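You operate a simulated robot arm through the tools that you are given. There is no shell and no other tool. Be economical: measure what you need, move in short steps, check, and stop when the job is done.

The job below is to be done with a simulated robot arm. You get a single attempt, and the scene is never put back.

JOB
Gauge the bore of the green cover: GO to the GOOD tray, NO GO to REWORK.
Fine: slide back at LOAD.

The check looks at the end state, three seconds after you hand in, the way a careful person would. Anything else that was tipped, shoved, dropped, spilled or broken makes it a failure. Lids that push on must go on centred and level and be pressed home; caps that screw on are set level and turned clockwise until they are tight.

ROBOT AND FRAMES
A 7-joint arm with a two-finger parallel gripper, fixed in place. Base frame: the origin is at the foot of the arm, x ahead of it, y to its left, z up; the work surface is at about z = 0.8. Readings come in m, rad, newtons and seconds.
With the tool pointing down near the work surface it reaches from about 0.3 to 0.7 m from the base axis. Its first joint turns from -1.152 to 1.152 rad. Payload 1.57 kg.
The tool frame sits at the grasp point between the pads (the TCP): z along the fingers, y along the line on which they close. The tips reach 0.03 m beyond it. Largest opening 0.11 m; finger width 0.024, thickness 0.012; the body of the gripper, 0.048 by 0.112 m, starts 0.078 m behind the TCP.
Orientation is told as [roll, pitch, yaw] about the base's x, y, z axes, in that order, counted from this pose: with the fingers straight down and closing along the base's y, the tool's x points along the base's -x, its y along +y and its z along -z.

CONTROLS
- The arm moves only by the tool drive_tool. Its argument "motion" is a list of rows, each an object (a shift or turn left out is 0, a gripper value left out holds the last) with "travel": the shift along the base's x, y, z in m, a list of three; "rotation": the turn, a rotation vector about the base's x, y, z in rad, a list of three; "fingers": the gripper command, from -1 (fully open) to 1 (shut), values between in proportion. In form: [{"travel": [tx, ty, tz], "rotation": [wx, wy, wz], "fingers": fingers}, ...]. A call has 1 to 8 rows; each row shifts and turns the commanded pose from where the row before left it. A row lasts 0.2 s, in which the tool goes at most 0.05 m and 0.15 rad; a call with a longer step from one row to the next is refused whole, and so is a gripper value outside its range. A pose out of reach is approached as far as the arm can. The call stops where the force on the tool passes 90 N (or 10 N more than at its start, if that is more) or the arm is blocked; 0.2 s more then pass. The fingers move at their own pace (about 0.108 m/s each) and stop on an object; they squeeze with about 23 N. The grip force told is the motor's: it shows also when the fingers shut on nothing. Time passes only in rows, and 0.2 s behind the last, so rows that do not move let the fingers close. The reply holds the time, the measured pose of the TCP, the force on the tool along the base axes, the opening and the grip force, in the units named above and with some noise.
- Cameras (640 x 400 px; columns grow to the right, rows downward): "scene" is fixed at [0.1653, -0.3947, 1.3943]; the picture's right is [0.75, -0.66, 0.00], its down [-0.43, -0.49, -0.76] and it looks along [0.50, 0.57, -0.65] (base axes); focal length 214 px, centre (320, 200). "wrist" rides on the gripper at [-0.036, 0, -0.08] in the tool frame; the picture's right is [0.00, -1.00, 0.00], its down [0.97, 0.00, -0.24] and it looks along [0.24, 0.00, 0.97] (tool axes); focal length 218 px, centre (320, 200).
- camera(camera): a new picture of that camera. It takes no simulated time.
- pixel_to_xyz(camera, pixels): for up to 12 pixels [column, row] of the newest picture of that camera ("zoom" is the newest enlarged one), the place [x, y, z] in the base frame of the surface seen there, good to about 0.003 m. It takes no simulated time.
- close_up(camera, box): a new picture of the part [left, top, right, bottom] of that camera's present view, enlarged. It takes no simulated time.
- close_job(): hands the job in; it is judged then, once.

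Go step by step. Measure first, check grasps and placings, and put right what went wrong. The budget is 80 turns and 38 pictures, counting those below and the enlarged ones. Unless the task says otherwise, let go and move clear before handing in, and close with one line.

The tools are called after ">>>" by a JSON object that holds its "method" and its "body". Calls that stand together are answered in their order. drive_tool: Moves the arm, as the interface text tells. Its arguments: {"type":"object","properties":{"motion":{"type":"array","items":{"type":"object","properties":{"travel":{"type":"array","items":{"type":"number"}},"rotation":{"type":"array","items":{"type":"number"}},"fingers":{"type":"number"}}}}},"required":["motion"]} The other tools are called the same way: camera (camera) takes a picture; pixel_to_xyz (camera, pixels) gives the place of the surface under pixels of a picture; close_up (camera, box) takes an enlarged picture of a part of a camera's view; close_job () hands the job in.

At the start:

```text
time_s: 0.0
tool_pos: [0.3898, -0.0331, 1.2624]
tcp_rot: [-0.002, -0.001, -0.001]
force: [0.4, -0.6, 0.5]
finger_gap: 0.11
gripper_force: 0.1
```

scene: 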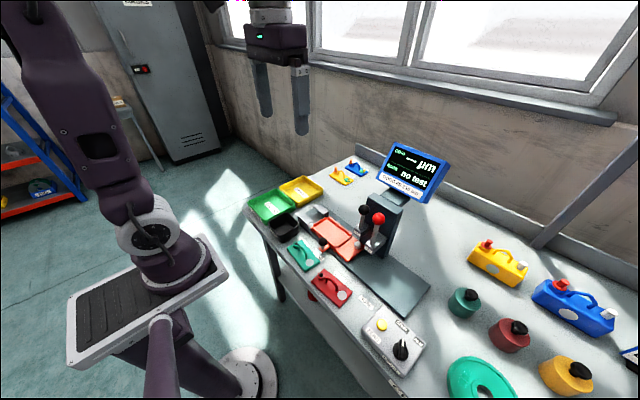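
wrist: 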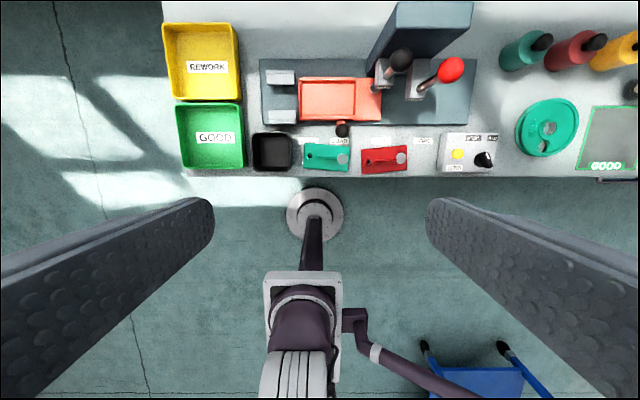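

The pictures show a gauge station with an orange slide, two levers, a panel and a screen; trays GOOD and REWORK are at the left. I'll enlarge the details.

>>> {"method": "close_up", "body": {"camera": "scene", "box": [240, 140, 460, 380]}}

>>> {"method": "close_up", "body": {"camera": "wrist", "box": [240, 40, 520, 190]}}

>>> {"method": "close_up", "body": {"camera": "scene", "box": [370, 135, 460, 205]}}

```text
1.67 times, centred on (350, 260) of scene
```

zoom: 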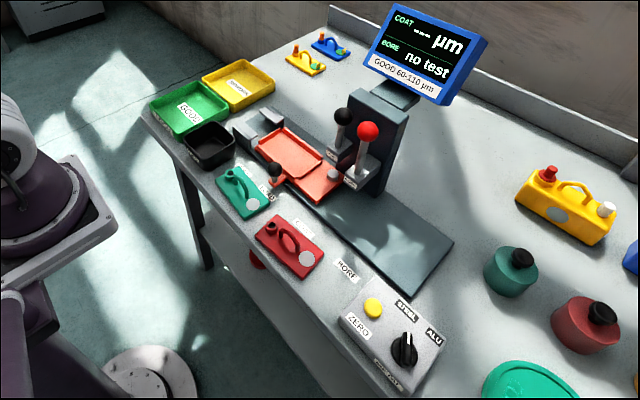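

```text
2.29 times, centred on (380, 115) of wrist
```

zoom: 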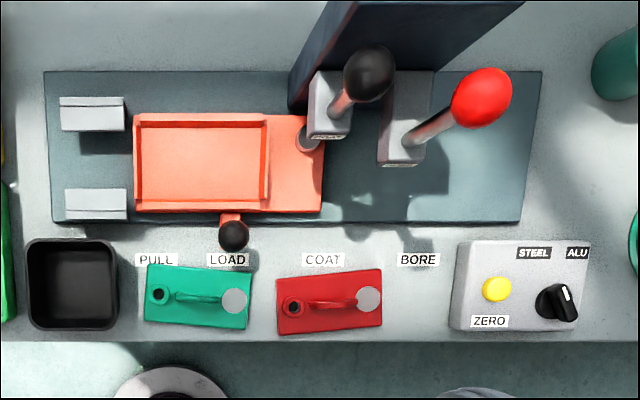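

```text
5.71 times, centred on (415, 170) of scene
```

zoom: 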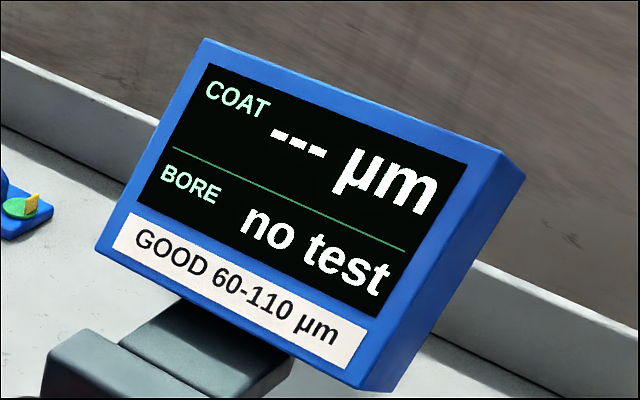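

The knob stands at LOAD (wrist zoom 232,235), with labels PULL, LOAD, COAT and BORE. I'll bring the wrist camera over the station for a better look.

>>> {"method": "drive_tool", "body": {"motion": [{"travel": [0.02, -0.0, -0.04]}, {"travel": [0.02, 0, -0.04]}, {"travel": [0.02, 0, -0.04]}, {"travel": [0, 0, 0]}]}}

>>> {"method": "camera", "body": {"camera": "wrist"}}

>>> {"method": "close_up", "body": {"camera": "scene", "box": [280, 195, 400, 300]}}

```text
time_s: 1.0
tool_pos: [0.4477, -0.0331, 1.1419]
tcp_rot: [0.0, 0.001, 0.0]
force: [-0.1, 0.5, 0.3]
finger_gap: 0.1101
gripper_force: 0.1
```

```text
32 pictures are left
```

wrist: 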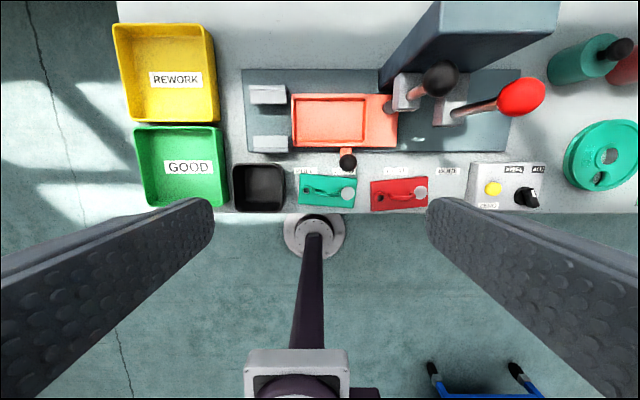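

```text
3.81 times, centred on (340, 248) of scene
```

zoom: 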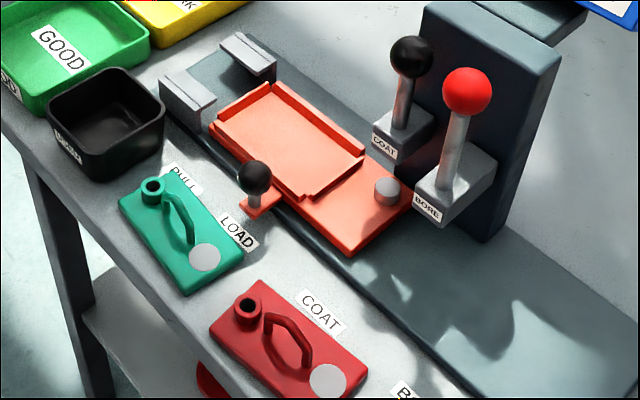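

Now I'll measure the key points: cover corners, boss, disc, nest walls, knob, levers and stations.

>>> {"method": "pixel_to_xyz", "body": {"camera": "zoom", "pixels": [[152, 186], [204, 258], [180, 205], [120, 205], [187, 294], [245, 265], [254, 172], [388, 182], [410, 50], [468, 85], [290, 140], [335, 175]]}}

>>> {"method": "pixel_to_xyz", "body": {"camera": "wrist", "pixels": [[293, 96], [363, 96], [293, 146], [363, 140], [397, 146], [300, 176], [355, 207], [347, 160], [303, 170], [396, 170], [448, 170], [347, 193]]}}

>>> {"method": "close_up", "body": {"camera": "wrist", "box": [225, 60, 385, 220]}}

```text
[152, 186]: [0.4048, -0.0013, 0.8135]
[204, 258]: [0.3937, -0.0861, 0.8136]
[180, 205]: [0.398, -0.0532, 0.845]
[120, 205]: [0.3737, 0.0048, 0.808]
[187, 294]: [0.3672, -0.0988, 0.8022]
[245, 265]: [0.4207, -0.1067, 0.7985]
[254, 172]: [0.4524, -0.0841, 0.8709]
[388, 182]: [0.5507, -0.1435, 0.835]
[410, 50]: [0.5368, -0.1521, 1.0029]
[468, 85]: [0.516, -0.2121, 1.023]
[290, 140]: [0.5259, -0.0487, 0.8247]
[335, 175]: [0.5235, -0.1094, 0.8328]
```

```text
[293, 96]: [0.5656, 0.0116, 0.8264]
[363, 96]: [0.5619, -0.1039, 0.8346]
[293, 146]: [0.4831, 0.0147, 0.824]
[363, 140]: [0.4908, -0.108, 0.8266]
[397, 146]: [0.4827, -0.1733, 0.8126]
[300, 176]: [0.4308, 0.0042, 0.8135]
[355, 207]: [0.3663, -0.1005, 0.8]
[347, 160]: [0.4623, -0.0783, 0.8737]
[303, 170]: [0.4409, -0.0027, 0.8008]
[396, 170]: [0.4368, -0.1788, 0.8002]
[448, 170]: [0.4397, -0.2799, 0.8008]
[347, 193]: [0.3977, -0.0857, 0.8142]
```

```text
2.50 times, centred on (305, 140) of wrist
```

zoom: 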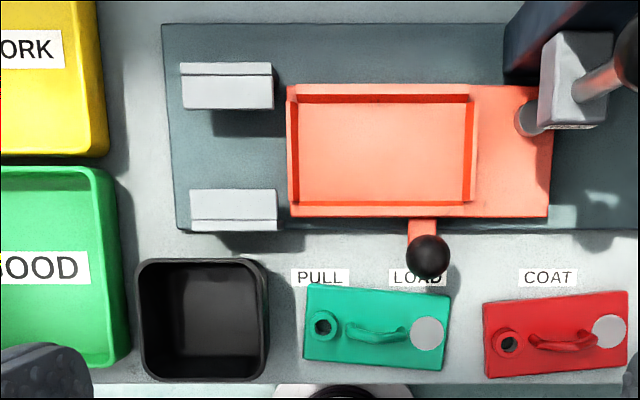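

Stations by the labels: LOAD y≈-0.08, COAT ≈-0.18, BORE ≈-0.28. I'll check the probe heads to settle which way round the cover must lie.

>>> {"method": "close_up", "body": {"camera": "scene", "box": [335, 190, 405, 265]}}

>>> {"method": "drive_tool", "body": {"motion": [{"travel": [0, 0, -0.04]}, {"travel": [0, 0, -0.04]}, {"travel": [-0.02, 0, -0.04]}, {"travel": [-0.02, 0, -0.02]}, {"travel": [0, 0, 0]}]}}

>>> {"method": "camera", "body": {"camera": "wrist"}}

>>> {"method": "pixel_to_xyz", "body": {"camera": "zoom", "pixels": [[320, 100], [330, 200], [300, 230], [320, 280], [250, 250], [200, 200], [420, 280], [450, 200]]}}

```text
5.33 times, centred on (370, 228) of scene
```

zoom: 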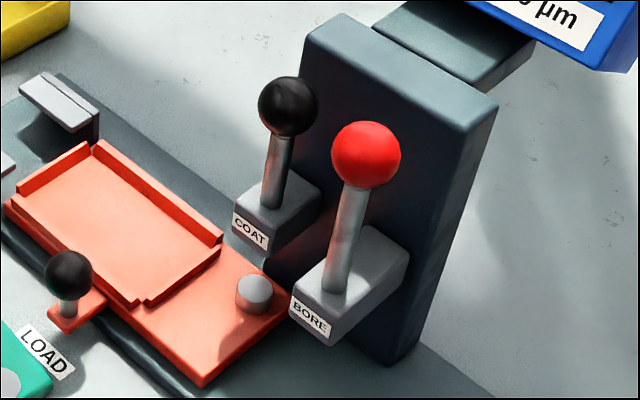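

```text
time_s: 2.2
tool_pos: [0.4086, -0.0317, 1.0009]
tcp_rot: [0.001, 0.0, -0.002]
force: [-0.3, 0.2, 0.6]
finger_gap: 0.1101
gripper_force: 0.0
```

```text
28 pictures are left
```

wrist: 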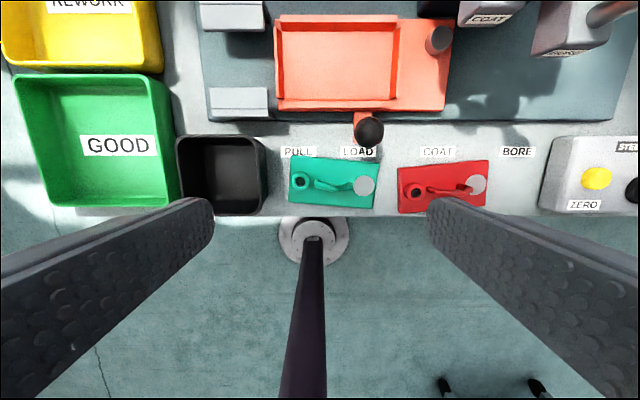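

```text
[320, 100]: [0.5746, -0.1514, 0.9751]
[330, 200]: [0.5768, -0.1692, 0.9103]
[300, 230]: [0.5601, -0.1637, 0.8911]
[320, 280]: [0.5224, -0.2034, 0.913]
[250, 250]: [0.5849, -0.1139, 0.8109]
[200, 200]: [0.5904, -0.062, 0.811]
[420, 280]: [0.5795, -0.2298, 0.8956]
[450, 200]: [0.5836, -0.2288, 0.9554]
```

The bore head centre (y≈-0.208) matches the boss at the +y end of the nest after a -0.2 slide, so the cover keeps its present orientation. Close view of the cover and nest for precise figures.

>>> {"method": "close_up", "body": {"camera": "wrist", "box": [265, 135, 405, 222]}}

>>> {"method": "pixel_to_xyz", "body": {"camera": "wrist", "pixels": [[279, 21], [392, 25], [283, 97], [391, 97], [335, 60], [335, 102], [368, 127], [300, 180], [360, 104], [274, 60], [400, 60], [345, 18]]}}

```text
4.57 times, centred on (335, 178) of wrist
```

zoom: 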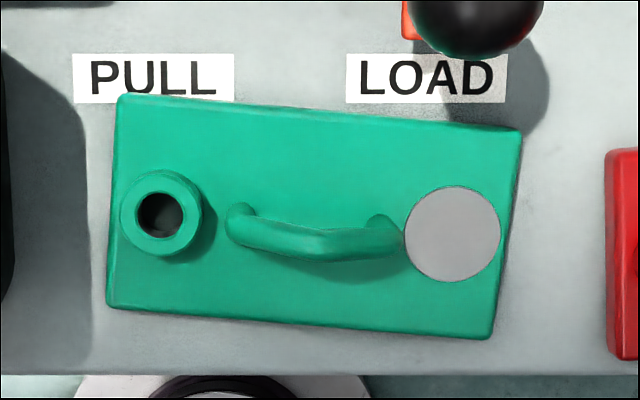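

```text
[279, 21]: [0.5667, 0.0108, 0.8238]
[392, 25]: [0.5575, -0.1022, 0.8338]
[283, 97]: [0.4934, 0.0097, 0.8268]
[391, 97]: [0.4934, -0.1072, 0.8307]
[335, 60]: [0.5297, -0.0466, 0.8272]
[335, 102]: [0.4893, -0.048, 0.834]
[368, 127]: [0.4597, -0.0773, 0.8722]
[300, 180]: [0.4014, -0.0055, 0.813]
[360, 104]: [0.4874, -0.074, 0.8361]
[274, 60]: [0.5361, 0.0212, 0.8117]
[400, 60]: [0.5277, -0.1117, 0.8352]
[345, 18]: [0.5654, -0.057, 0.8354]
```

>>> {"method": "pixel_to_xyz", "body": {"camera": "zoom", "pixels": [[122, 105], [515, 140], [112, 300], [490, 333], [140, 210], [186, 228], [240, 225], [385, 235], [310, 242], [453, 234], [310, 150], [250, 290]]}}

>>> {"method": "close_up", "body": {"camera": "wrist", "box": [255, 0, 465, 131]}}

```text
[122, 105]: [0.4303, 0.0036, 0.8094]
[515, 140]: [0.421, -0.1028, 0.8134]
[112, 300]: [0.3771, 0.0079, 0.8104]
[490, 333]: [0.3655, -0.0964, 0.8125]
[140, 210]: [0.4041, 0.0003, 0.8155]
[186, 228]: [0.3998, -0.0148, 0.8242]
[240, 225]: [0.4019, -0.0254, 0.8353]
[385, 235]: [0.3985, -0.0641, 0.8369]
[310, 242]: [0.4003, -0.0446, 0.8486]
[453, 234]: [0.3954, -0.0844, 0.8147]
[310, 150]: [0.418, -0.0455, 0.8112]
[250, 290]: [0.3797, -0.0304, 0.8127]
```

```text
3.05 times, centred on (360, 66) of wrist
```

zoom: 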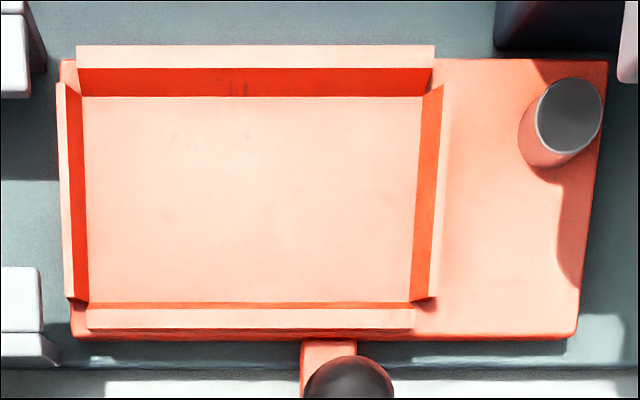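

>>> {"method": "pixel_to_xyz", "body": {"camera": "zoom", "pixels": [[86, 100], [420, 100], [92, 298], [408, 298], [250, 100], [250, 299], [90, 200], [412, 200], [250, 60], [250, 318], [68, 200], [436, 200]]}}

```text
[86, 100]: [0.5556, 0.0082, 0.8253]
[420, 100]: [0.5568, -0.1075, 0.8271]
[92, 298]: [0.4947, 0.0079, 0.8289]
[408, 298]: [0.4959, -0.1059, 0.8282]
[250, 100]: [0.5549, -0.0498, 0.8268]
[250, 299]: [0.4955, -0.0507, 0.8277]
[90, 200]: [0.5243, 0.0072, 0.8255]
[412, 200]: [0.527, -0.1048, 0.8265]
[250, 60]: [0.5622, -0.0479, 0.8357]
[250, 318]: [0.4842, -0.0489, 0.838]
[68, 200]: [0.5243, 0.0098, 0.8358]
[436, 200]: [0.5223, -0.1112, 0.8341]
```

The nest floor is x 0.494–0.557, y -0.107–0.008, z 0.826, and the cover is centred near (0.3985, -0.047) with yaw ≈-0.1. I'll check the boss hole and the bin label before grasping.

>>> {"method": "close_up", "body": {"camera": "scene", "box": [265, 210, 330, 275]}}

>>> {"method": "drive_tool", "body": {"motion": [{"rotation": [0, 0, 0.147]}, {"rotation": [0, 0, 0.147]}, {"rotation": [0, 0, 0.147]}, {"rotation": [0, 0, 0.147]}, {"rotation": [0, 0, 0.147]}, {"rotation": [0, 0, 0.147]}, {"rotation": [0, 0, 0.147]}, {"rotation": [0, 0, 0.147]}]}}

>>> {"method": "drive_tool", "body": {"motion": [{"rotation": [0, 0, 0.147], "travel": [-0.005, -0.007, -0.02], "fingers": -0.1}, {"rotation": [0, 0, 0.147], "travel": [-0.005, -0.007, -0.02]}, {"travel": [0, 0, -0.02]}, {"travel": [0, 0, 0]}]}}

>>> {"method": "camera", "body": {"camera": "wrist"}}

```text
6.15 times, centred on (298, 242) of scene
```

zoom: 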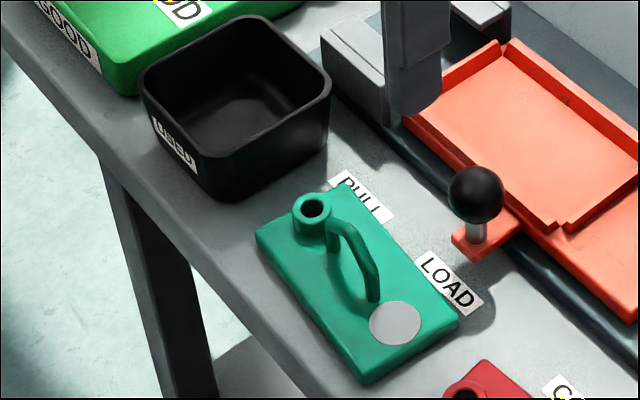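

```text
time_s: 4.0
tool_pos: [0.41, -0.0341, 1.0028]
tcp_rot: [0.0, 0.001, 1.178]
force: [0.4, -0.1, 0.1]
finger_gap: 0.1101
gripper_force: 0.0
```

```text
time_s: 5.0
tool_pos: [0.4004, -0.0464, 0.9425]
tcp_rot: [0.0, 0.001, 1.47]
force: [-0.3, -0.2, -0.1]
finger_gap: 0.0607
gripper_force: 0.0
```

```text
24 pictures are left
```

wrist: 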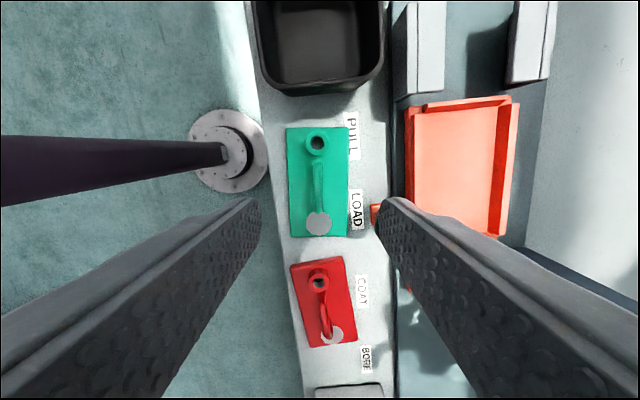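

The view is aligned with the handle (wrist 318,185). I'll descend with the opening narrowed and close on the handle.

>>> {"method": "drive_tool", "body": {"motion": [{"travel": [0, 0.001, -0.03], "fingers": 0.2}, {"travel": [0, 0, -0.03]}, {"travel": [0, 0, -0.02]}, {"travel": [0, 0, -0.0145]}, {}]}}

>>> {"method": "close_up", "body": {"camera": "scene", "box": [265, 210, 345, 290]}}

```text
time_s: 6.2
tool_pos: [0.4011, -0.0449, 0.8472]
tcp_rot: [0.0, 0.0, 1.471]
force: [0.9, -0.7, 0.6]
finger_gap: 0.0441
gripper_force: 0.1
```

```text
5.00 times, centred on (305, 250) of scene
```

zoom: 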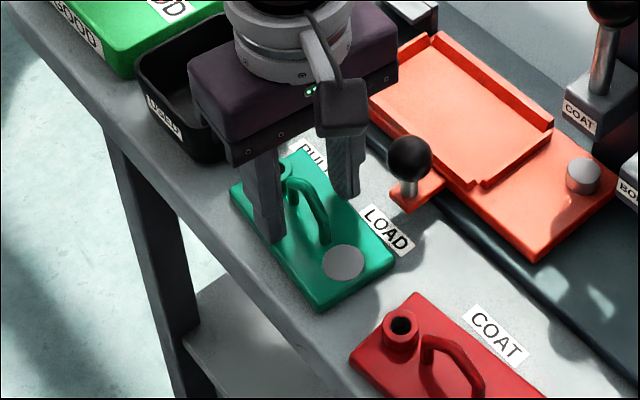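

The midpoint of the fingertips (zoom ~310,217) falls on the handle. Closing and lifting a little.

>>> {"method": "drive_tool", "body": {"motion": [{"fingers": 1}, {}, {}, {"travel": [0, 0, 0.02]}, {"travel": [0, 0, 0.03]}, {}]}}

>>> {"method": "close_up", "body": {"camera": "scene", "box": [265, 200, 345, 280]}}

>>> {"method": "camera", "body": {"camera": "wrist"}}

```text
time_s: 7.6
tool_pos: [0.4001, -0.047, 0.8978]
tcp_rot: [0.001, 0.0, 1.469]
force: [-0.1, 0.3, -2.8]
finger_gap: 0.008
gripper_force: 23.0
```

```text
5.00 times, centred on (305, 240) of scene
```

zoom: 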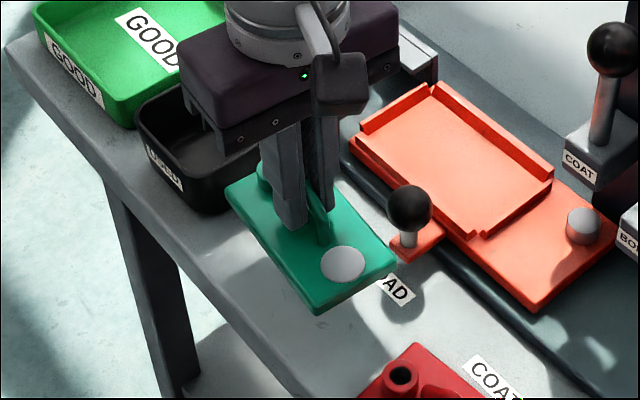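

```text
21 pictures are left
```

wrist: 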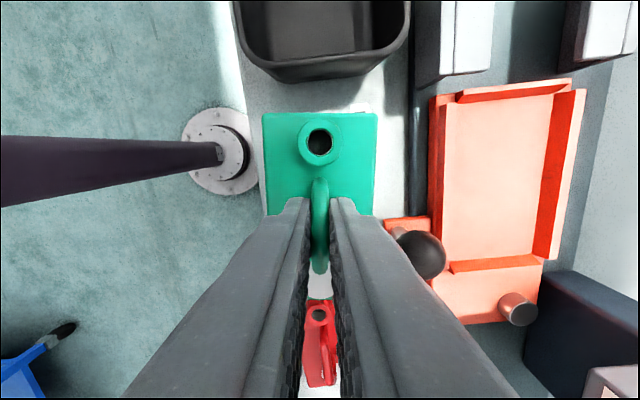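

The cover is held (gap 0.008, force -2.8 N). I'll measure how it sits in the grip from the wrist view.

>>> {"method": "pixel_to_xyz", "body": {"camera": "wrist", "pixels": [[266, 117], [373, 117], [266, 208], [370, 208], [320, 116], [303, 141], [336, 141], [320, 157]]}}

>>> {"method": "pixel_to_xyz", "body": {"camera": "zoom", "pixels": [[393, 262], [315, 306], [342, 264], [231, 190]]}}

```text
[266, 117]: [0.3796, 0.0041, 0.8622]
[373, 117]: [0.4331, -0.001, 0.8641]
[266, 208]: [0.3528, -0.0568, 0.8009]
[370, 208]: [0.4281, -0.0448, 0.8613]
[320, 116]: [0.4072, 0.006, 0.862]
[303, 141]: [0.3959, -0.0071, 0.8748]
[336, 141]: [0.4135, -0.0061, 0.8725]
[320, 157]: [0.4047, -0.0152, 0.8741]
```

```text
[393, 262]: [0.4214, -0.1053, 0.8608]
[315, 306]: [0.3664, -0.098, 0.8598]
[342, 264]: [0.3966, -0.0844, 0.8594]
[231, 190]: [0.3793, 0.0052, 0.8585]
```

The cover is centred about 2 mm to -y of the TCP with yaw ≈-0.105. I'll raise it over the knob, straighten it and carry it above the nest.

>>> {"method": "drive_tool", "body": {"motion": [{"travel": [0, 0, 0.04]}, {"travel": [0, 0, 0.02], "rotation": [0, 0, 0.105]}, {"travel": [0.03, 0, 0]}, {"travel": [0.035, 0, 0]}, {"travel": [0.035, 0, 0]}, {"travel": [0.0255, 0, 0]}, {}]}}

>>> {"method": "drive_tool", "body": {"motion": [{"travel": [0, 0, -0.03]}, {"travel": [0, 0, -0.03]}, {}]}}

>>> {"method": "camera", "body": {"camera": "wrist"}}

>>> {"method": "close_up", "body": {"camera": "scene", "box": [290, 180, 390, 260]}}

```text
time_s: 9.2
tool_pos: [0.5259, -0.0448, 0.9583]
tcp_rot: [0.0, 0.0, 1.576]
force: [1.1, 0.8, -2.3]
finger_gap: 0.0078
gripper_force: 23.1
```

```text
time_s: 10.0
tool_pos: [0.5269, -0.0473, 0.8976]
tcp_rot: [0.0, 0.001, 1.573]
force: [-1.4, -0.7, -3.1]
finger_gap: 0.0078
gripper_force: 22.6
```

```text
20 pictures are left
```

wrist: 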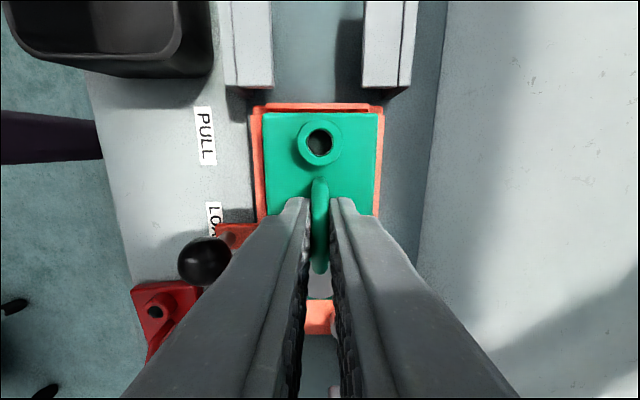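

```text
5.00 times, centred on (340, 220) of scene
```

zoom: 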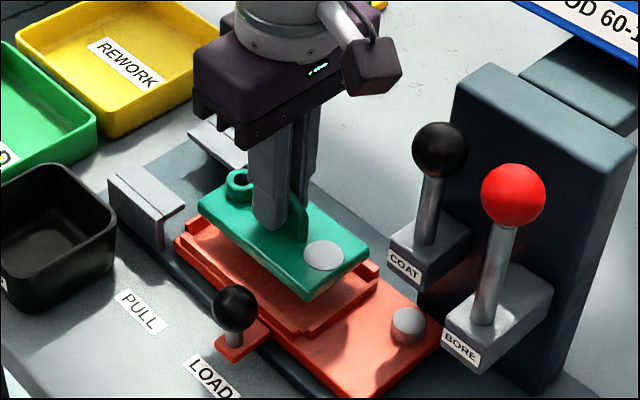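

>>> {"method": "pixel_to_xyz", "body": {"camera": "wrist", "pixels": [[267, 116], [376, 116], [270, 200], [374, 200], [258, 150], [383, 110], [320, 115], [320, 106]]}}

>>> {"method": "pixel_to_xyz", "body": {"camera": "zoom", "pixels": [[366, 238], [307, 295], [340, 262], [201, 204], [175, 240], [302, 330], [375, 275]]}}

```text
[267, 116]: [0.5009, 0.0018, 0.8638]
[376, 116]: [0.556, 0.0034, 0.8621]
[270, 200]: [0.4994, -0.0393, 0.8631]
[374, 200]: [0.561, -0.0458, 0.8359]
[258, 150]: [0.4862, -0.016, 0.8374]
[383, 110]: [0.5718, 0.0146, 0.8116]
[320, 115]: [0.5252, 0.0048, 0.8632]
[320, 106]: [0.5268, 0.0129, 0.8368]
```

```text
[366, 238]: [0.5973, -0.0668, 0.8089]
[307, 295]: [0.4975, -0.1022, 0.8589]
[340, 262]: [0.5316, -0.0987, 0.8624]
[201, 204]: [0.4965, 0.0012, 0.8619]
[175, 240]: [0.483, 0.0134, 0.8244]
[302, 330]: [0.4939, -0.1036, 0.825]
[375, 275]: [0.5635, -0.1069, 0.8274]
```

The cover is about 2 mm too far in +x and otherwise aligned. I'll correct that and lower it gently.

>>> {"method": "drive_tool", "body": {"motion": [{"travel": [-0.0018, 0, -0.01]}, {"travel": [0, 0, -0.008]}, {"travel": [0, 0, -0.006]}, {}]}}

>>> {"method": "close_up", "body": {"camera": "scene", "box": [290, 180, 390, 260]}}

```text
time_s: 11.0
tool_pos: [0.5239, -0.0478, 0.8746]
tcp_rot: [0.0, 0.0, 1.575]
force: [-0.2, -0.7, -3.1]
finger_gap: 0.0079
gripper_force: 22.9
```

```text
5.00 times, centred on (340, 220) of scene
```

zoom: 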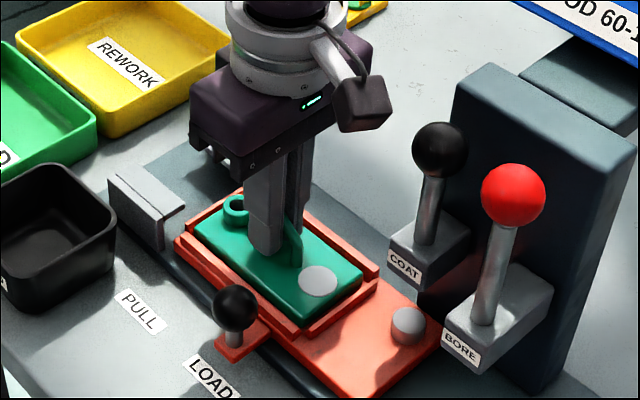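

The cover is in the nest, with no contact force yet. I'll lower it by small steps until it bears, then release and lift clear.

>>> {"method": "drive_tool", "body": {"motion": [{"travel": [0, 0, -0.0015]}, {"travel": [0, 0, -0.001]}, {}]}}

```text
time_s: 11.8
tool_pos: [0.5232, -0.0465, 0.8723]
tcp_rot: [-0.001, -0.001, 1.574]
force: [-1.2, -0.6, 21.3]
finger_gap: 0.0079
gripper_force: 22.4
```

>>> {"method": "drive_tool", "body": {"motion": [{"travel": [0, 0, 0.001], "fingers": 0.5}, {"fingers": 0.4}, {"travel": [0, 0, 0.02]}, {"travel": [0, 0, 0.04]}, {"travel": [0, 0, 0.04]}, {"travel": [0, 0, 0.04]}, {}]}}

>>> {"method": "camera", "body": {"camera": "wrist"}}

```text
time_s: 13.4
tool_pos: [0.5239, -0.0446, 1.0133]
tcp_rot: [0.0, 0.0, 1.574]
force: [0.0, 0.1, -0.2]
finger_gap: 0.0331
gripper_force: 0.0
```

```text
17 pictures are left
```

wrist: 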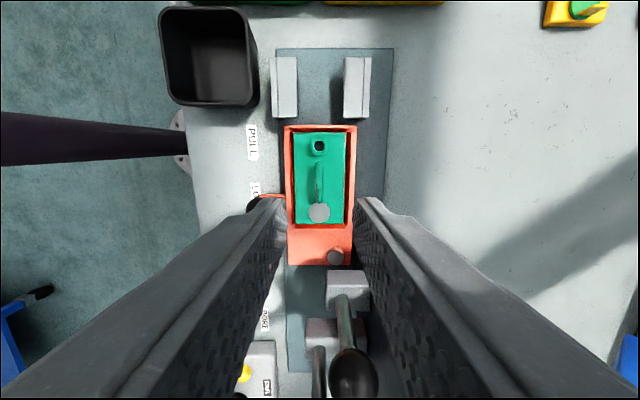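

The cover sits flat in the nest. Before moving the slide I want to see what hangs off the wrist, so as to keep it clear of the levers.

>>> {"method": "close_up", "body": {"camera": "scene", "box": [230, 80, 430, 230]}}

```text
2.67 times, centred on (330, 155) of scene
```

zoom: 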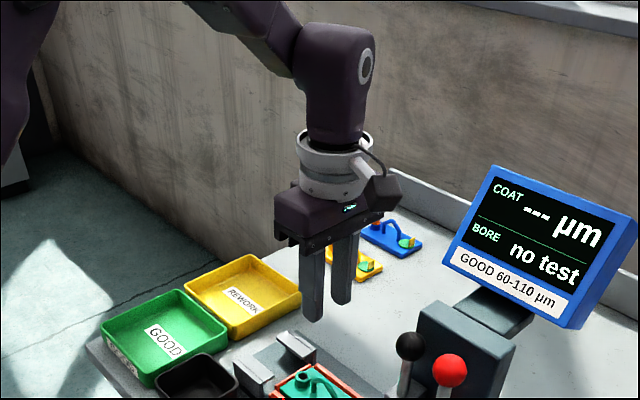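

>>> {"method": "pixel_to_xyz", "body": {"camera": "zoom", "pixels": [[375, 195], [395, 192], [360, 170], [345, 205], [285, 230], [340, 180], [310, 215], [408, 345], [450, 370]]}}

```text
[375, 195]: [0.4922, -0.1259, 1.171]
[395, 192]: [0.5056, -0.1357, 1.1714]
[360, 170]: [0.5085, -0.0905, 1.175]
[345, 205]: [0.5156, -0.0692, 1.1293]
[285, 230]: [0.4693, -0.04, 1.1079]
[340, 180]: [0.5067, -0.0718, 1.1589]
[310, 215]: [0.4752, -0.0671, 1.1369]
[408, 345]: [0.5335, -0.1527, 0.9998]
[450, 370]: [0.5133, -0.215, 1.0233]
```

The box on the wrist sits 0.12–0.17 m above the TCP on the tool's +x side, so at yaw 0 it faces the base. I'll turn back to yaw 0, then tilt the wrist away from the levers to grip the knob.

>>> {"method": "drive_tool", "body": {"motion": [{"travel": [-0.034, 0, 0.01], "rotation": [0, 0, -0.147]}, {"travel": [-0.033, 0, 0], "rotation": [0, 0, -0.147]}, {"rotation": [0, 0, -0.147]}, {"rotation": [0, 0, -0.147]}, {"rotation": [0, 0, -0.147]}, {"rotation": [0, 0, -0.147]}, {"rotation": [0, 0, -0.147]}, {"rotation": [0, 0, -0.147]}]}}

>>> {"method": "drive_tool", "body": {"motion": [{"rotation": [0, 0, -0.147]}, {"rotation": [0, 0, -0.147], "fingers": -0.1}, {"rotation": [0, 0, -0.104]}, {"rotation": [0, -0.15, 0]}, {"rotation": [0, -0.15, 0]}, {"travel": [0, -0.016, -0.03]}, {"travel": [0, -0.015, -0.03]}, {}]}}

>>> {"method": "camera", "body": {"camera": "wrist"}}

```text
time_s: 15.2
tool_pos: [0.4566, -0.0445, 1.0221]
tcp_rot: [0.0, 0.0, 0.395]
force: [-0.4, 0.5, 0.2]
finger_gap: 0.0332
gripper_force: 0.1
```

```text
time_s: 17.0
tool_pos: [0.4563, -0.0783, 0.9602]
tcp_rot: [0.0, -0.301, 0.001]
force: [0.3, 0.6, -0.9]
finger_gap: 0.0604
gripper_force: 0.0
```

```text
15 pictures are left
```

wrist: 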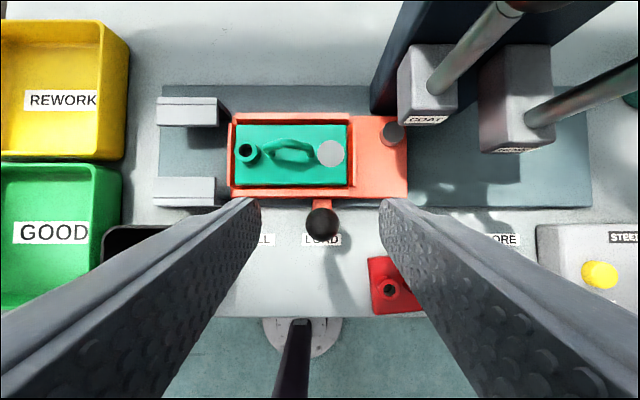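

>>> {"method": "pixel_to_xyz", "body": {"camera": "wrist", "pixels": [[321, 222], [321, 210], [321, 234], [310, 222], [332, 222], [321, 202], [425, 120], [500, 150], [432, 85], [535, 115]]}}

```text
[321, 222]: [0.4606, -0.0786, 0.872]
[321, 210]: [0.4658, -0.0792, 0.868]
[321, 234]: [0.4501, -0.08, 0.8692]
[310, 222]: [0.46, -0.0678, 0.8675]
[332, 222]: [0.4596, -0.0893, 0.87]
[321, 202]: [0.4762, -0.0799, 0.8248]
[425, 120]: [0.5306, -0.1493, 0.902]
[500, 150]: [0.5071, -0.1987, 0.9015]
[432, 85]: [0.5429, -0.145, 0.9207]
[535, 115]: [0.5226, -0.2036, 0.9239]
```

The knob ball is centred at (0.459, -0.079, 0.861), right between the fingers. I'll go down and grip it.

>>> {"method": "drive_tool", "body": {"motion": [{"travel": [0.003, -0.0005, -0.04], "fingers": 0.1}, {"travel": [0, 0, -0.04]}, {"travel": [0, 0, -0.015]}, {"fingers": 1}, {}, {}]}}

```text
time_s: 18.4
tool_pos: [0.4578, -0.0792, 0.8664]
tcp_rot: [-0.001, -0.3, -0.002]
force: [0.0, -3.3, -6.2]
finger_gap: 0.0292
gripper_force: 39.0
```

The knob is gripped (gap 0.029). I'll slide it slowly toward BORE, keeping watch on the force.

>>> {"method": "drive_tool", "body": {"motion": [{"travel": [0, -0.015, 0]}, {"travel": [0, -0.02, 0]}, {"travel": [0, -0.02, 0]}, {"travel": [0, -0.025, 0]}, {}]}}

>>> {"method": "close_up", "body": {"camera": "scene", "box": [280, 140, 440, 300]}}

```text
time_s: 19.6
tool_pos: [0.458, -0.1601, 0.8674]
tcp_rot: [0.001, -0.297, 0.0]
force: [-6.0, -0.8, -12.3]
finger_gap: 0.0294
gripper_force: 39.2
```

```text
2.50 times, centred on (360, 220) of scene
```

zoom: 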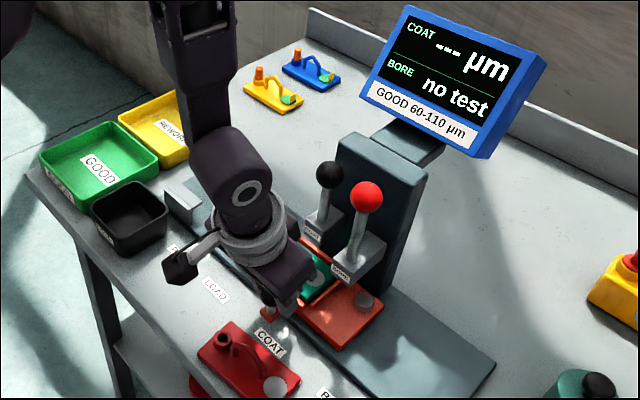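

The slide travels smoothly with good clearance from the levers. Continuing to BORE.

>>> {"method": "drive_tool", "body": {"motion": [{"travel": [0, -0.025, 0]}, {"travel": [0, -0.025, 0]}, {"travel": [0, -0.025, 0]}, {"travel": [0, -0.025, 0]}, {"travel": [0, -0.02, 0]}, {}]}}

>>> {"method": "close_up", "body": {"camera": "scene", "box": [300, 160, 440, 320]}}

```text
time_s: 21.0
tool_pos: [0.4577, -0.2783, 0.8682]
tcp_rot: [0.001, -0.298, -0.001]
force: [-15.2, -3.7, -7.9]
finger_gap: 0.0293
gripper_force: 38.7
```

```text
2.50 times, centred on (370, 240) of scene
```

zoom: 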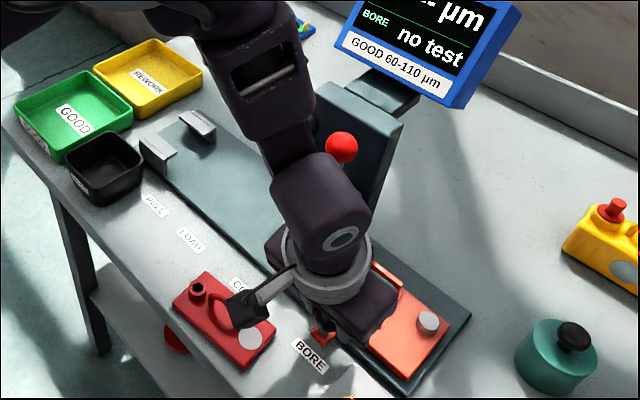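

The knob is at y≈-0.279, at the BORE mark. I'll release, back up (away from the levers) and look.

>>> {"method": "drive_tool", "body": {"motion": [{"fingers": 0.3}, {"fingers": 0.1}, {"travel": [-0.01, 0, 0.03]}, {"travel": [-0.01, 0, 0.04]}, {"travel": [-0.01, 0, 0.04]}, {}]}}

>>> {"method": "camera", "body": {"camera": "wrist"}}

```text
time_s: 22.4
tool_pos: [0.4288, -0.2764, 0.9781]
tcp_rot: [0.0, -0.299, 0.0]
force: [-0.1, -0.1, 0.6]
finger_gap: 0.0497
gripper_force: 0.0
```

```text
12 pictures are left
```

wrist: 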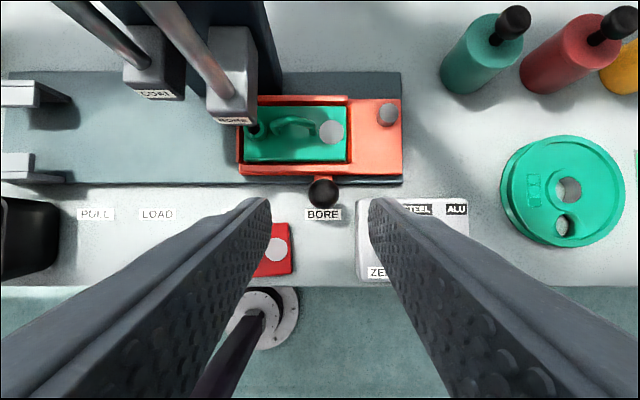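

The knob (323,193) lines up with the BORE label (322,214) and the boss is under the BORE head. Next I bring the tool, tilted more, in front of the red lever ball at about (0.527, -0.206, 1.01).

>>> {"method": "drive_tool", "body": {"motion": [{"travel": [0, 0, 0.045], "rotation": [0, -0.15, 0]}, {"travel": [0, 0, 0.045], "rotation": [0, -0.15, 0]}, {"travel": [0, 0.035, 0]}, {"travel": [0, 0.036, 0]}, {"travel": [0.03, 0, 0]}, {}]}}

>>> {"method": "camera", "body": {"camera": "wrist"}}

```text
time_s: 23.8
tool_pos: [0.4589, -0.2053, 1.0682]
tcp_rot: [0.0, -0.602, 0.0]
force: [1.1, 0.1, 0.0]
finger_gap: 0.0493
gripper_force: 0.0
```

```text
11 pictures are left
```

wrist: 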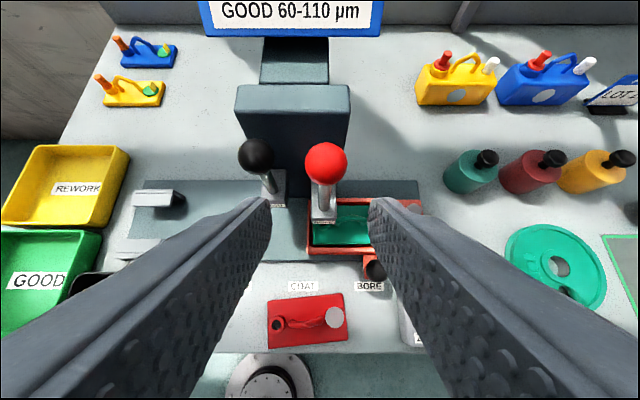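

>>> {"method": "pixel_to_xyz", "body": {"camera": "wrist", "pixels": [[326, 163], [308, 163], [344, 163], [326, 145], [326, 180], [323, 200], [256, 156], [268, 185], [250, 100]]}}

```text
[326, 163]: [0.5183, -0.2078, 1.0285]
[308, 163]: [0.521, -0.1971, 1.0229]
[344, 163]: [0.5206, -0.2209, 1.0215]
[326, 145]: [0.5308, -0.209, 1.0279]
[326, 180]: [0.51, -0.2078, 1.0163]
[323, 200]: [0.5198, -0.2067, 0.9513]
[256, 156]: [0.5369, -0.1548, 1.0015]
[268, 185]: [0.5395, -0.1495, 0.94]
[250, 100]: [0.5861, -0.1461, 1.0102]
```

The red ball's centre is about (0.524, -0.208, 1.015). Approaching along the finger direction with the gap narrowed, then gripping.

>>> {"method": "drive_tool", "body": {"motion": [{"travel": [0.025, -0.0025, 0], "fingers": 0.22}, {"travel": [0.013, 0, -0.017]}, {"travel": [0.013, 0, -0.017]}, {"travel": [0.0125, 0, -0.017]}, {}, {"fingers": 1}, {}, {}]}}

```text
time_s: 25.6
tool_pos: [0.525, -0.2116, 1.0173]
tcp_rot: [-0.004, -0.601, -0.001]
force: [6.5, -16.8, -4.4]
finger_gap: 0.0308
gripper_force: 39.5
```

The red ball is gripped (gap 0.031), with a slight side load to -y. I'll ease y and pull toward -x along an arc, a little at first.

>>> {"method": "drive_tool", "body": {"motion": [{"travel": [0, -0.003, 0]}, {"travel": [-0.01, 0, 0]}, {"travel": [-0.012, 0, -0.002]}, {}]}}

```text
time_s: 26.6
tool_pos: [0.4941, -0.211, 1.01]
tcp_rot: [0.012, -0.583, -0.009]
force: [-45.7, 3.6, -23.2]
finger_gap: 0.0
gripper_force: 21.2
```

The fingers slipped off the ball (gap 0). I'll look at what the lever did.

>>> {"method": "drive_tool", "body": {"motion": [{"travel": [-0.02, 0, 0.01]}, {}]}}

>>> {"method": "camera", "body": {"camera": "wrist"}}

```text
time_s: 27.2
tool_pos: [0.4819, -0.213, 1.0262]
tcp_rot: [-0.005, -0.603, 0.003]
force: [-0.3, 0.6, 1.0]
finger_gap: 0.0001
gripper_force: 21.3
```

```text
10 pictures are left
```

wrist: 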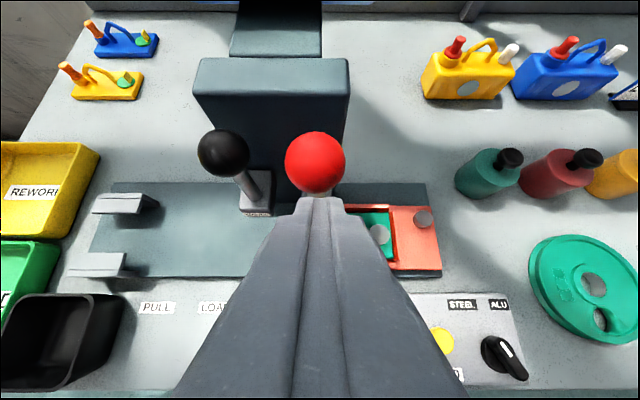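

>>> {"method": "pixel_to_xyz", "body": {"camera": "wrist", "pixels": [[315, 160], [295, 160], [337, 160], [315, 140], [270, 65], [275, 10], [270, 100], [257, 190]]}}

>>> {"method": "close_up", "body": {"camera": "scene", "box": [330, 130, 460, 270]}}

```text
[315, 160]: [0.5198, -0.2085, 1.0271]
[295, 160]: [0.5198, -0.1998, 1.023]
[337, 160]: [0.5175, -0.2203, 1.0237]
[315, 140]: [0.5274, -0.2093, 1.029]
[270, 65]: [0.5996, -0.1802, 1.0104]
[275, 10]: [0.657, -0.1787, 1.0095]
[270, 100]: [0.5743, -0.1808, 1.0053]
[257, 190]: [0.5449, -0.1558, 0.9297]
```

```text
2.86 times, centred on (395, 200) of scene
```

zoom: 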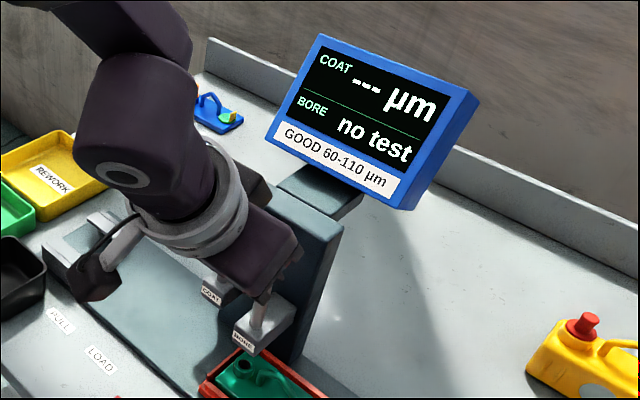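

The ball hasn't moved; the shaft stands directly over the boss (x≈0.526) and the COAT shaft over its stud, so these are plungers to press down. I'll set the closed fingers vertical above the red ball.

>>> {"method": "drive_tool", "body": {"motion": [{"travel": [0, 0, 0.04]}, {"travel": [0, 0, 0.035], "rotation": [0, 0.15, 0]}, {"rotation": [0, 0.15, 0]}, {"rotation": [0, 0.15, 0]}, {"rotation": [0, 0.15, 0]}, {"travel": [0.022, 0.003, 0]}, {"travel": [0.021, 0, 0]}, {}]}}

```text
time_s: 29.0
tool_pos: [0.5243, -0.2094, 1.1004]
tcp_rot: [0.002, 0.0, -0.001]
force: [0.2, -0.8, -0.3]
finger_gap: 0.0
gripper_force: 21.2
```

>>> {"method": "drive_tool", "body": {"motion": [{"travel": [0, 0, -0.03]}, {"travel": [0, 0, -0.008]}, {"travel": [0, 0, -0.004]}, {"travel": [0, 0, -0.004]}, {"travel": [0, 0, -0.004]}]}}

```text
time_s: 30.2
tool_pos: [0.5241, -0.2092, 1.0501]
tcp_rot: [0.0, 0.0, -0.001]
force: [0.3, -0.7, 1.5]
finger_gap: 0.0
gripper_force: 21.6
```

Tips are at z≈1.020 with little force, so the ball is probably going down. Continuing in small steps.

>>> {"method": "drive_tool", "body": {"motion": [{"travel": [0, 0, -0.005]}, {"travel": [0, 0, -0.005]}, {"travel": [0, 0, -0.005]}, {}]}}

>>> {"method": "close_up", "body": {"camera": "scene", "box": [330, 130, 460, 270]}}

```text
time_s: 31.2
tool_pos: [0.5233, -0.2087, 1.0341]
tcp_rot: [-0.001, 0.001, 0.0]
force: [1.6, -0.1, 2.8]
finger_gap: 0.0
gripper_force: 21.4
```

```text
2.86 times, centred on (395, 200) of scene
```

zoom: 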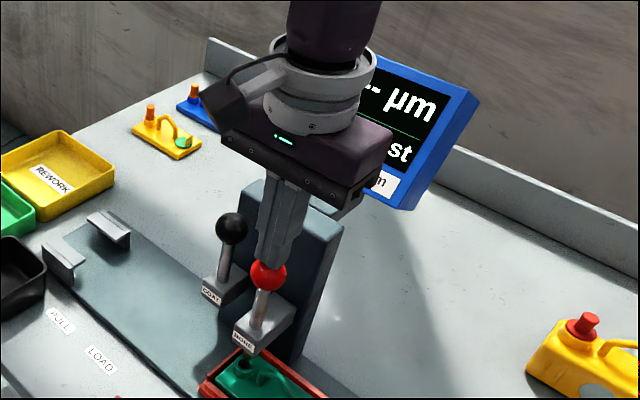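

The ball is descending under the fingers. Continuing to press until it stops.

>>> {"method": "drive_tool", "body": {"motion": [{"travel": [0, 0, -0.005]}, {"travel": [0, 0, -0.005]}, {"travel": [0, 0, -0.005]}, {"travel": [0, 0, -0.005]}, {}]}}

```text
time_s: 32.4
tool_pos: [0.525, -0.2094, 1.0137]
tcp_rot: [0.0, 0.001, -0.001]
force: [0.2, 2.7, 6.1]
finger_gap: 0.0
gripper_force: 21.2
```

>>> {"method": "drive_tool", "body": {"motion": [{"travel": [0, 0, -0.004]}, {"travel": [0, 0, -0.004]}, {"travel": [0, 0, -0.004]}, {}]}}

```text
time_s: 33.0
tool_pos: [0.5263, -0.2111, 1.015]
tcp_rot: [-0.01, -0.013, 0.0]
force: [-8.6, 5.0, 22.8]
finger_gap: 0.0001
gripper_force: 21.3
stopped in row 3: the force on the tool passed its limit (the readings are from after the stop); the commanded pose is now the measured one
```

The plunger met a hard stop near TCP z 1.013. I'll read the screen.

>>> {"method": "close_up", "body": {"camera": "scene", "box": [330, 130, 460, 270]}}

```text
2.86 times, centred on (395, 200) of scene
```

zoom: 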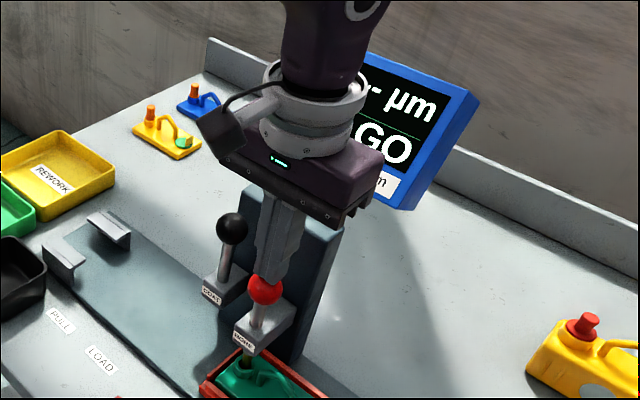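

The screen ends in "GO", with the rest hidden. I'll lift off and back away to read it in full and check that the plunger comes up.

>>> {"method": "drive_tool", "body": {"motion": [{"travel": [0, 0, 0.03]}, {"travel": [0, 0, 0.045]}, {"travel": [-0.04, 0, 0.02]}, {"travel": [-0.05, 0, 0.0]}, {"travel": [-0.03, 0.02, 0.0]}, {}]}}

>>> {"method": "close_up", "body": {"camera": "scene", "box": [320, 130, 460, 290]}}

```text
time_s: 34.4
tool_pos: [0.4067, -0.1902, 1.1075]
tcp_rot: [-0.005, -0.009, 0.0]
force: [0.7, 0.5, -0.3]
finger_gap: 0.0
gripper_force: 21.5
```

```text
2.50 times, centred on (390, 210) of scene
```

zoom: 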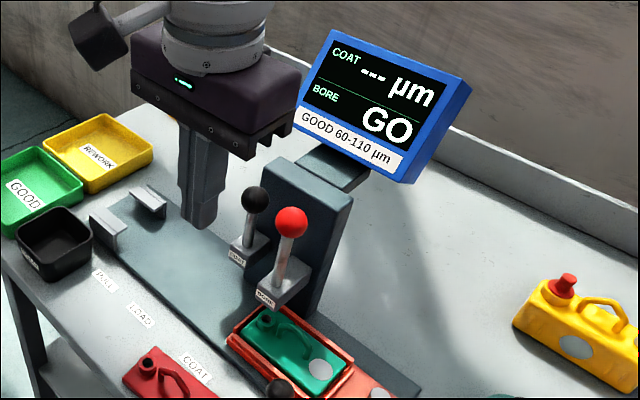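

The reading is GO and the plunger has sprung back. Now I go back to the knob and grip it to return the slide to LOAD.

>>> {"method": "drive_tool", "body": {"motion": [{"travel": [0, -0.045, 0], "rotation": [0, -0.145, 0], "fingers": 0.1}, {"travel": [0.0, -0.044, -0.03], "rotation": [0.005, -0.145, 0]}, {"travel": [0.015, 0, -0.04]}, {"travel": [0.015, 0, -0.04]}, {"travel": [0.012, 0, -0.04]}, {}]}}

>>> {"method": "camera", "body": {"camera": "wrist"}}

```text
refused: row 2 steps farther than a row can; nothing moved
```

```text
5 pictures are left
```

wrist: 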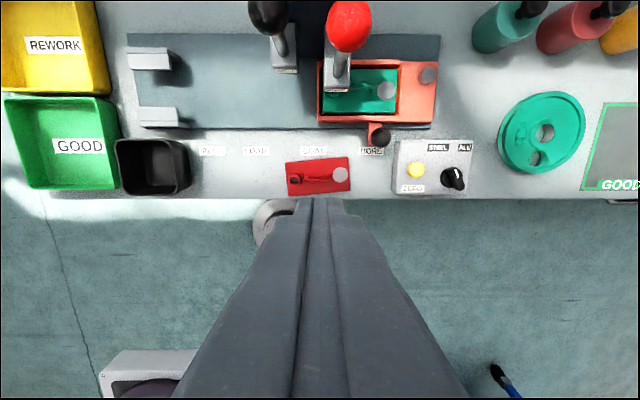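

A step was too long; I'll split it. From this picture I also take the knob and the GOOD tray (7–117, 95–190) positions.

>>> {"method": "pixel_to_xyz", "body": {"camera": "wrist", "pixels": [[380, 134], [10, 101], [110, 99], [118, 180], [30, 187], [50, 120], [95, 120], [100, 170], [45, 172], [75, 125], [120, 142], [187, 150]]}}

>>> {"method": "drive_tool", "body": {"motion": [{"travel": [0, -0.045, 0], "rotation": [0, -0.145, 0], "fingers": 0.1}, {"travel": [0.0, -0.044, 0], "rotation": [0.005, -0.145, 0]}, {"travel": [0.015, 0, -0.045]}, {"travel": [0.015, 0, -0.045]}, {"travel": [0.01, 0, -0.045]}, {"travel": [0.012, 0, -0.035]}, {}]}}

```text
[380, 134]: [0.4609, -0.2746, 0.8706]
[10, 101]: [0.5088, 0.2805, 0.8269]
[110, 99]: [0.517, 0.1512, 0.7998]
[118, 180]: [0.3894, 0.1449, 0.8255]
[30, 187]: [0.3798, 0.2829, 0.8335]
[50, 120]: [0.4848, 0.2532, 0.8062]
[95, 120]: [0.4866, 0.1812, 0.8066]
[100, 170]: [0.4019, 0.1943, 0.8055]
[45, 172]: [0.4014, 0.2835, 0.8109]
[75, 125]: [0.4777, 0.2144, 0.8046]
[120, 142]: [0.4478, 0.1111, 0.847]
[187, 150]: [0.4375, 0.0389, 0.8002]
```

```text
time_s: 36.0
tool_pos: [0.4593, -0.2764, 0.935]
tcp_rot: [0.0, -0.3, 0.001]
force: [0.0, -0.3, -0.4]
finger_gap: 0.0496
gripper_force: 0.0
```

>>> {"method": "drive_tool", "body": {"motion": [{"travel": [0, 0, -0.035]}, {"travel": [0, 0, -0.033]}, {"fingers": 1}, {}, {}]}}

```text
time_s: 37.2
tool_pos: [0.4575, -0.2775, 0.8678]
tcp_rot: [-0.002, -0.3, 0.002]
force: [-4.5, -4.0, 5.7]
finger_gap: 0.0295
gripper_force: 39.6
```

Knob gripped. Sliding back to LOAD.

>>> {"method": "drive_tool", "body": {"motion": [{"travel": [0, 0.02, 0]}, {"travel": [0, 0.028, 0]}, {"travel": [0, 0.028, 0]}, {"travel": [0, 0.028, 0]}, {"travel": [0, 0.028, 0]}, {"travel": [0, 0.028, 0]}, {"travel": [0, 0.02, 0]}, {"travel": [0, 0.017, 0]}]}}

>>> {"method": "drive_tool", "body": {"motion": [{}]}}

```text
time_s: 39.0
tool_pos: [0.4589, -0.0824, 0.8692]
tcp_rot: [0.003, -0.296, -0.002]
force: [-6.3, 2.9, -11.4]
finger_gap: 0.0293
gripper_force: 39.3
```

```text
time_s: 39.4
tool_pos: [0.4578, -0.0828, 0.8693]
tcp_rot: [0.001, -0.295, -0.002]
force: [-13.9, 4.8, -5.7]
finger_gap: 0.0293
gripper_force: 39.1
```

It is 3–4 mm short of the start position (-0.079), so I'll nudge it on, release, rise and straighten.

>>> {"method": "drive_tool", "body": {"motion": [{"travel": [0, 0.004, 0]}, {}]}}

```text
time_s: 40.0
tool_pos: [0.4581, -0.0792, 0.8684]
tcp_rot: [-0.001, -0.297, -0.002]
force: [-25.9, -2.8, 0.6]
finger_gap: 0.0297
gripper_force: 39.3
```

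>>> {"method": "drive_tool", "body": {"motion": [{"fingers": 0.3}, {"fingers": 0.1}, {"travel": [0, 0, 0.04]}, {"travel": [0, 0.01, 0.04]}, {"travel": [0, 0.01, 0.04], "rotation": [0, 0.15, 0]}, {"travel": [0, 0.01, 0.02], "rotation": [0, 0.148, 0]}, {"rotation": [0, 0, 0.147]}, {"rotation": [0, 0, 0.147]}]}}

>>> {"method": "drive_tool", "body": {"motion": [{"rotation": [0, 0, 0.147]}, {"rotation": [0, 0, 0.147]}, {"rotation": [0, 0, 0.147]}, {"rotation": [0, 0, 0.147]}, {"rotation": [0, 0, 0.147]}, {"rotation": [0, 0, 0.147]}, {"rotation": [0, 0, 0.147]}, {"rotation": [0, 0, 0.147]}]}}

>>> {"method": "drive_tool", "body": {"motion": [{"rotation": [0, 0, 0.104]}, {"travel": [0.033, 0.0, 0]}, {"travel": [0.033, 0.002, 0]}, {}]}}

>>> {"method": "camera", "body": {"camera": "wrist"}}

```text
time_s: 41.8
tool_pos: [0.4576, -0.0481, 1.0097]
tcp_rot: [0.001, -0.002, 0.295]
force: [0.7, 0.0, 0.1]
finger_gap: 0.0497
gripper_force: 0.1
```

```text
time_s: 43.6
tool_pos: [0.4583, -0.0502, 1.0095]
tcp_rot: [0.0, -0.003, 1.473]
force: [-0.9, -0.1, 0.0]
finger_gap: 0.0494
gripper_force: 0.0
```

```text
time_s: 44.6
tool_pos: [0.5242, -0.0464, 1.0084]
tcp_rot: [0.001, -0.001, 1.573]
force: [0.5, -0.1, 0.4]
finger_gap: 0.0495
gripper_force: 0.0
```

```text
4 pictures are left
```

wrist: 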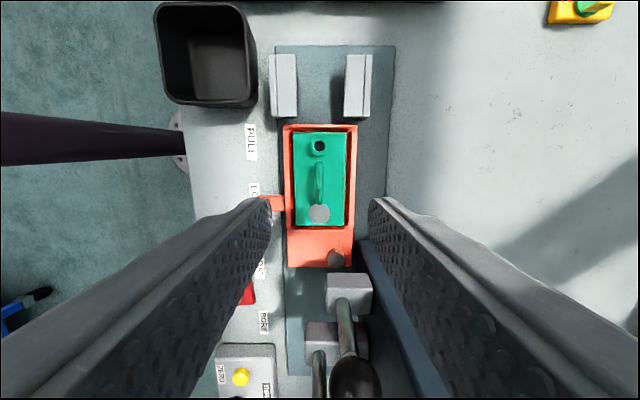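

The slide and the cover are back in place, with the picture the same as before. I'll measure the handle, then regrip at the same pose as the release.

>>> {"method": "pixel_to_xyz", "body": {"camera": "wrist", "pixels": [[320, 165], [319, 180], [319, 198], [319, 212], [287, 127], [355, 127], [320, 136], [276, 203]]}}

>>> {"method": "drive_tool", "body": {"motion": [{"travel": [0, 0, -0.045], "fingers": 0.3}, {"travel": [0, 0, -0.045]}, {"travel": [0, 0, -0.03]}, {}]}}

```text
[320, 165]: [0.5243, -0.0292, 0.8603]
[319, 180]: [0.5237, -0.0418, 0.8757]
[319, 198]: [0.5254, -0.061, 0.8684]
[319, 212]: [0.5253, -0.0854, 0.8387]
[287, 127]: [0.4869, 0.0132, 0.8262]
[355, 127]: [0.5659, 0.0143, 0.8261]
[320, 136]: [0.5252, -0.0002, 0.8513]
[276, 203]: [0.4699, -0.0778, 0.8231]
```

```text
time_s: 45.6
tool_pos: [0.5243, -0.0455, 0.8867]
tcp_rot: [0.001, -0.001, 1.572]
force: [0.6, 1.0, 0.6]
finger_gap: 0.0384
gripper_force: 0.1
```

>>> {"method": "drive_tool", "body": {"motion": [{"travel": [0, -0.001, -0.0135]}, {}, {"fingers": 1}, {}, {}]}}

>>> {"method": "drive_tool", "body": {"motion": [{"travel": [0, 0, 0.01]}, {"travel": [0, 0, 0.02]}, {"travel": [0, 0, 0.03]}, {"travel": [0, 0, 0.03]}, {}]}}

```text
time_s: 46.8
tool_pos: [0.5251, -0.0475, 0.8745]
tcp_rot: [0.0, -0.001, 1.572]
force: [-0.4, -0.3, -0.5]
finger_gap: 0.0078
gripper_force: 23.5
```

```text
time_s: 48.0
tool_pos: [0.5233, -0.0491, 0.9662]
tcp_rot: [-0.001, -0.001, 1.572]
force: [0.2, -0.3, -2.2]
finger_gap: 0.0076
gripper_force: 23.4
```

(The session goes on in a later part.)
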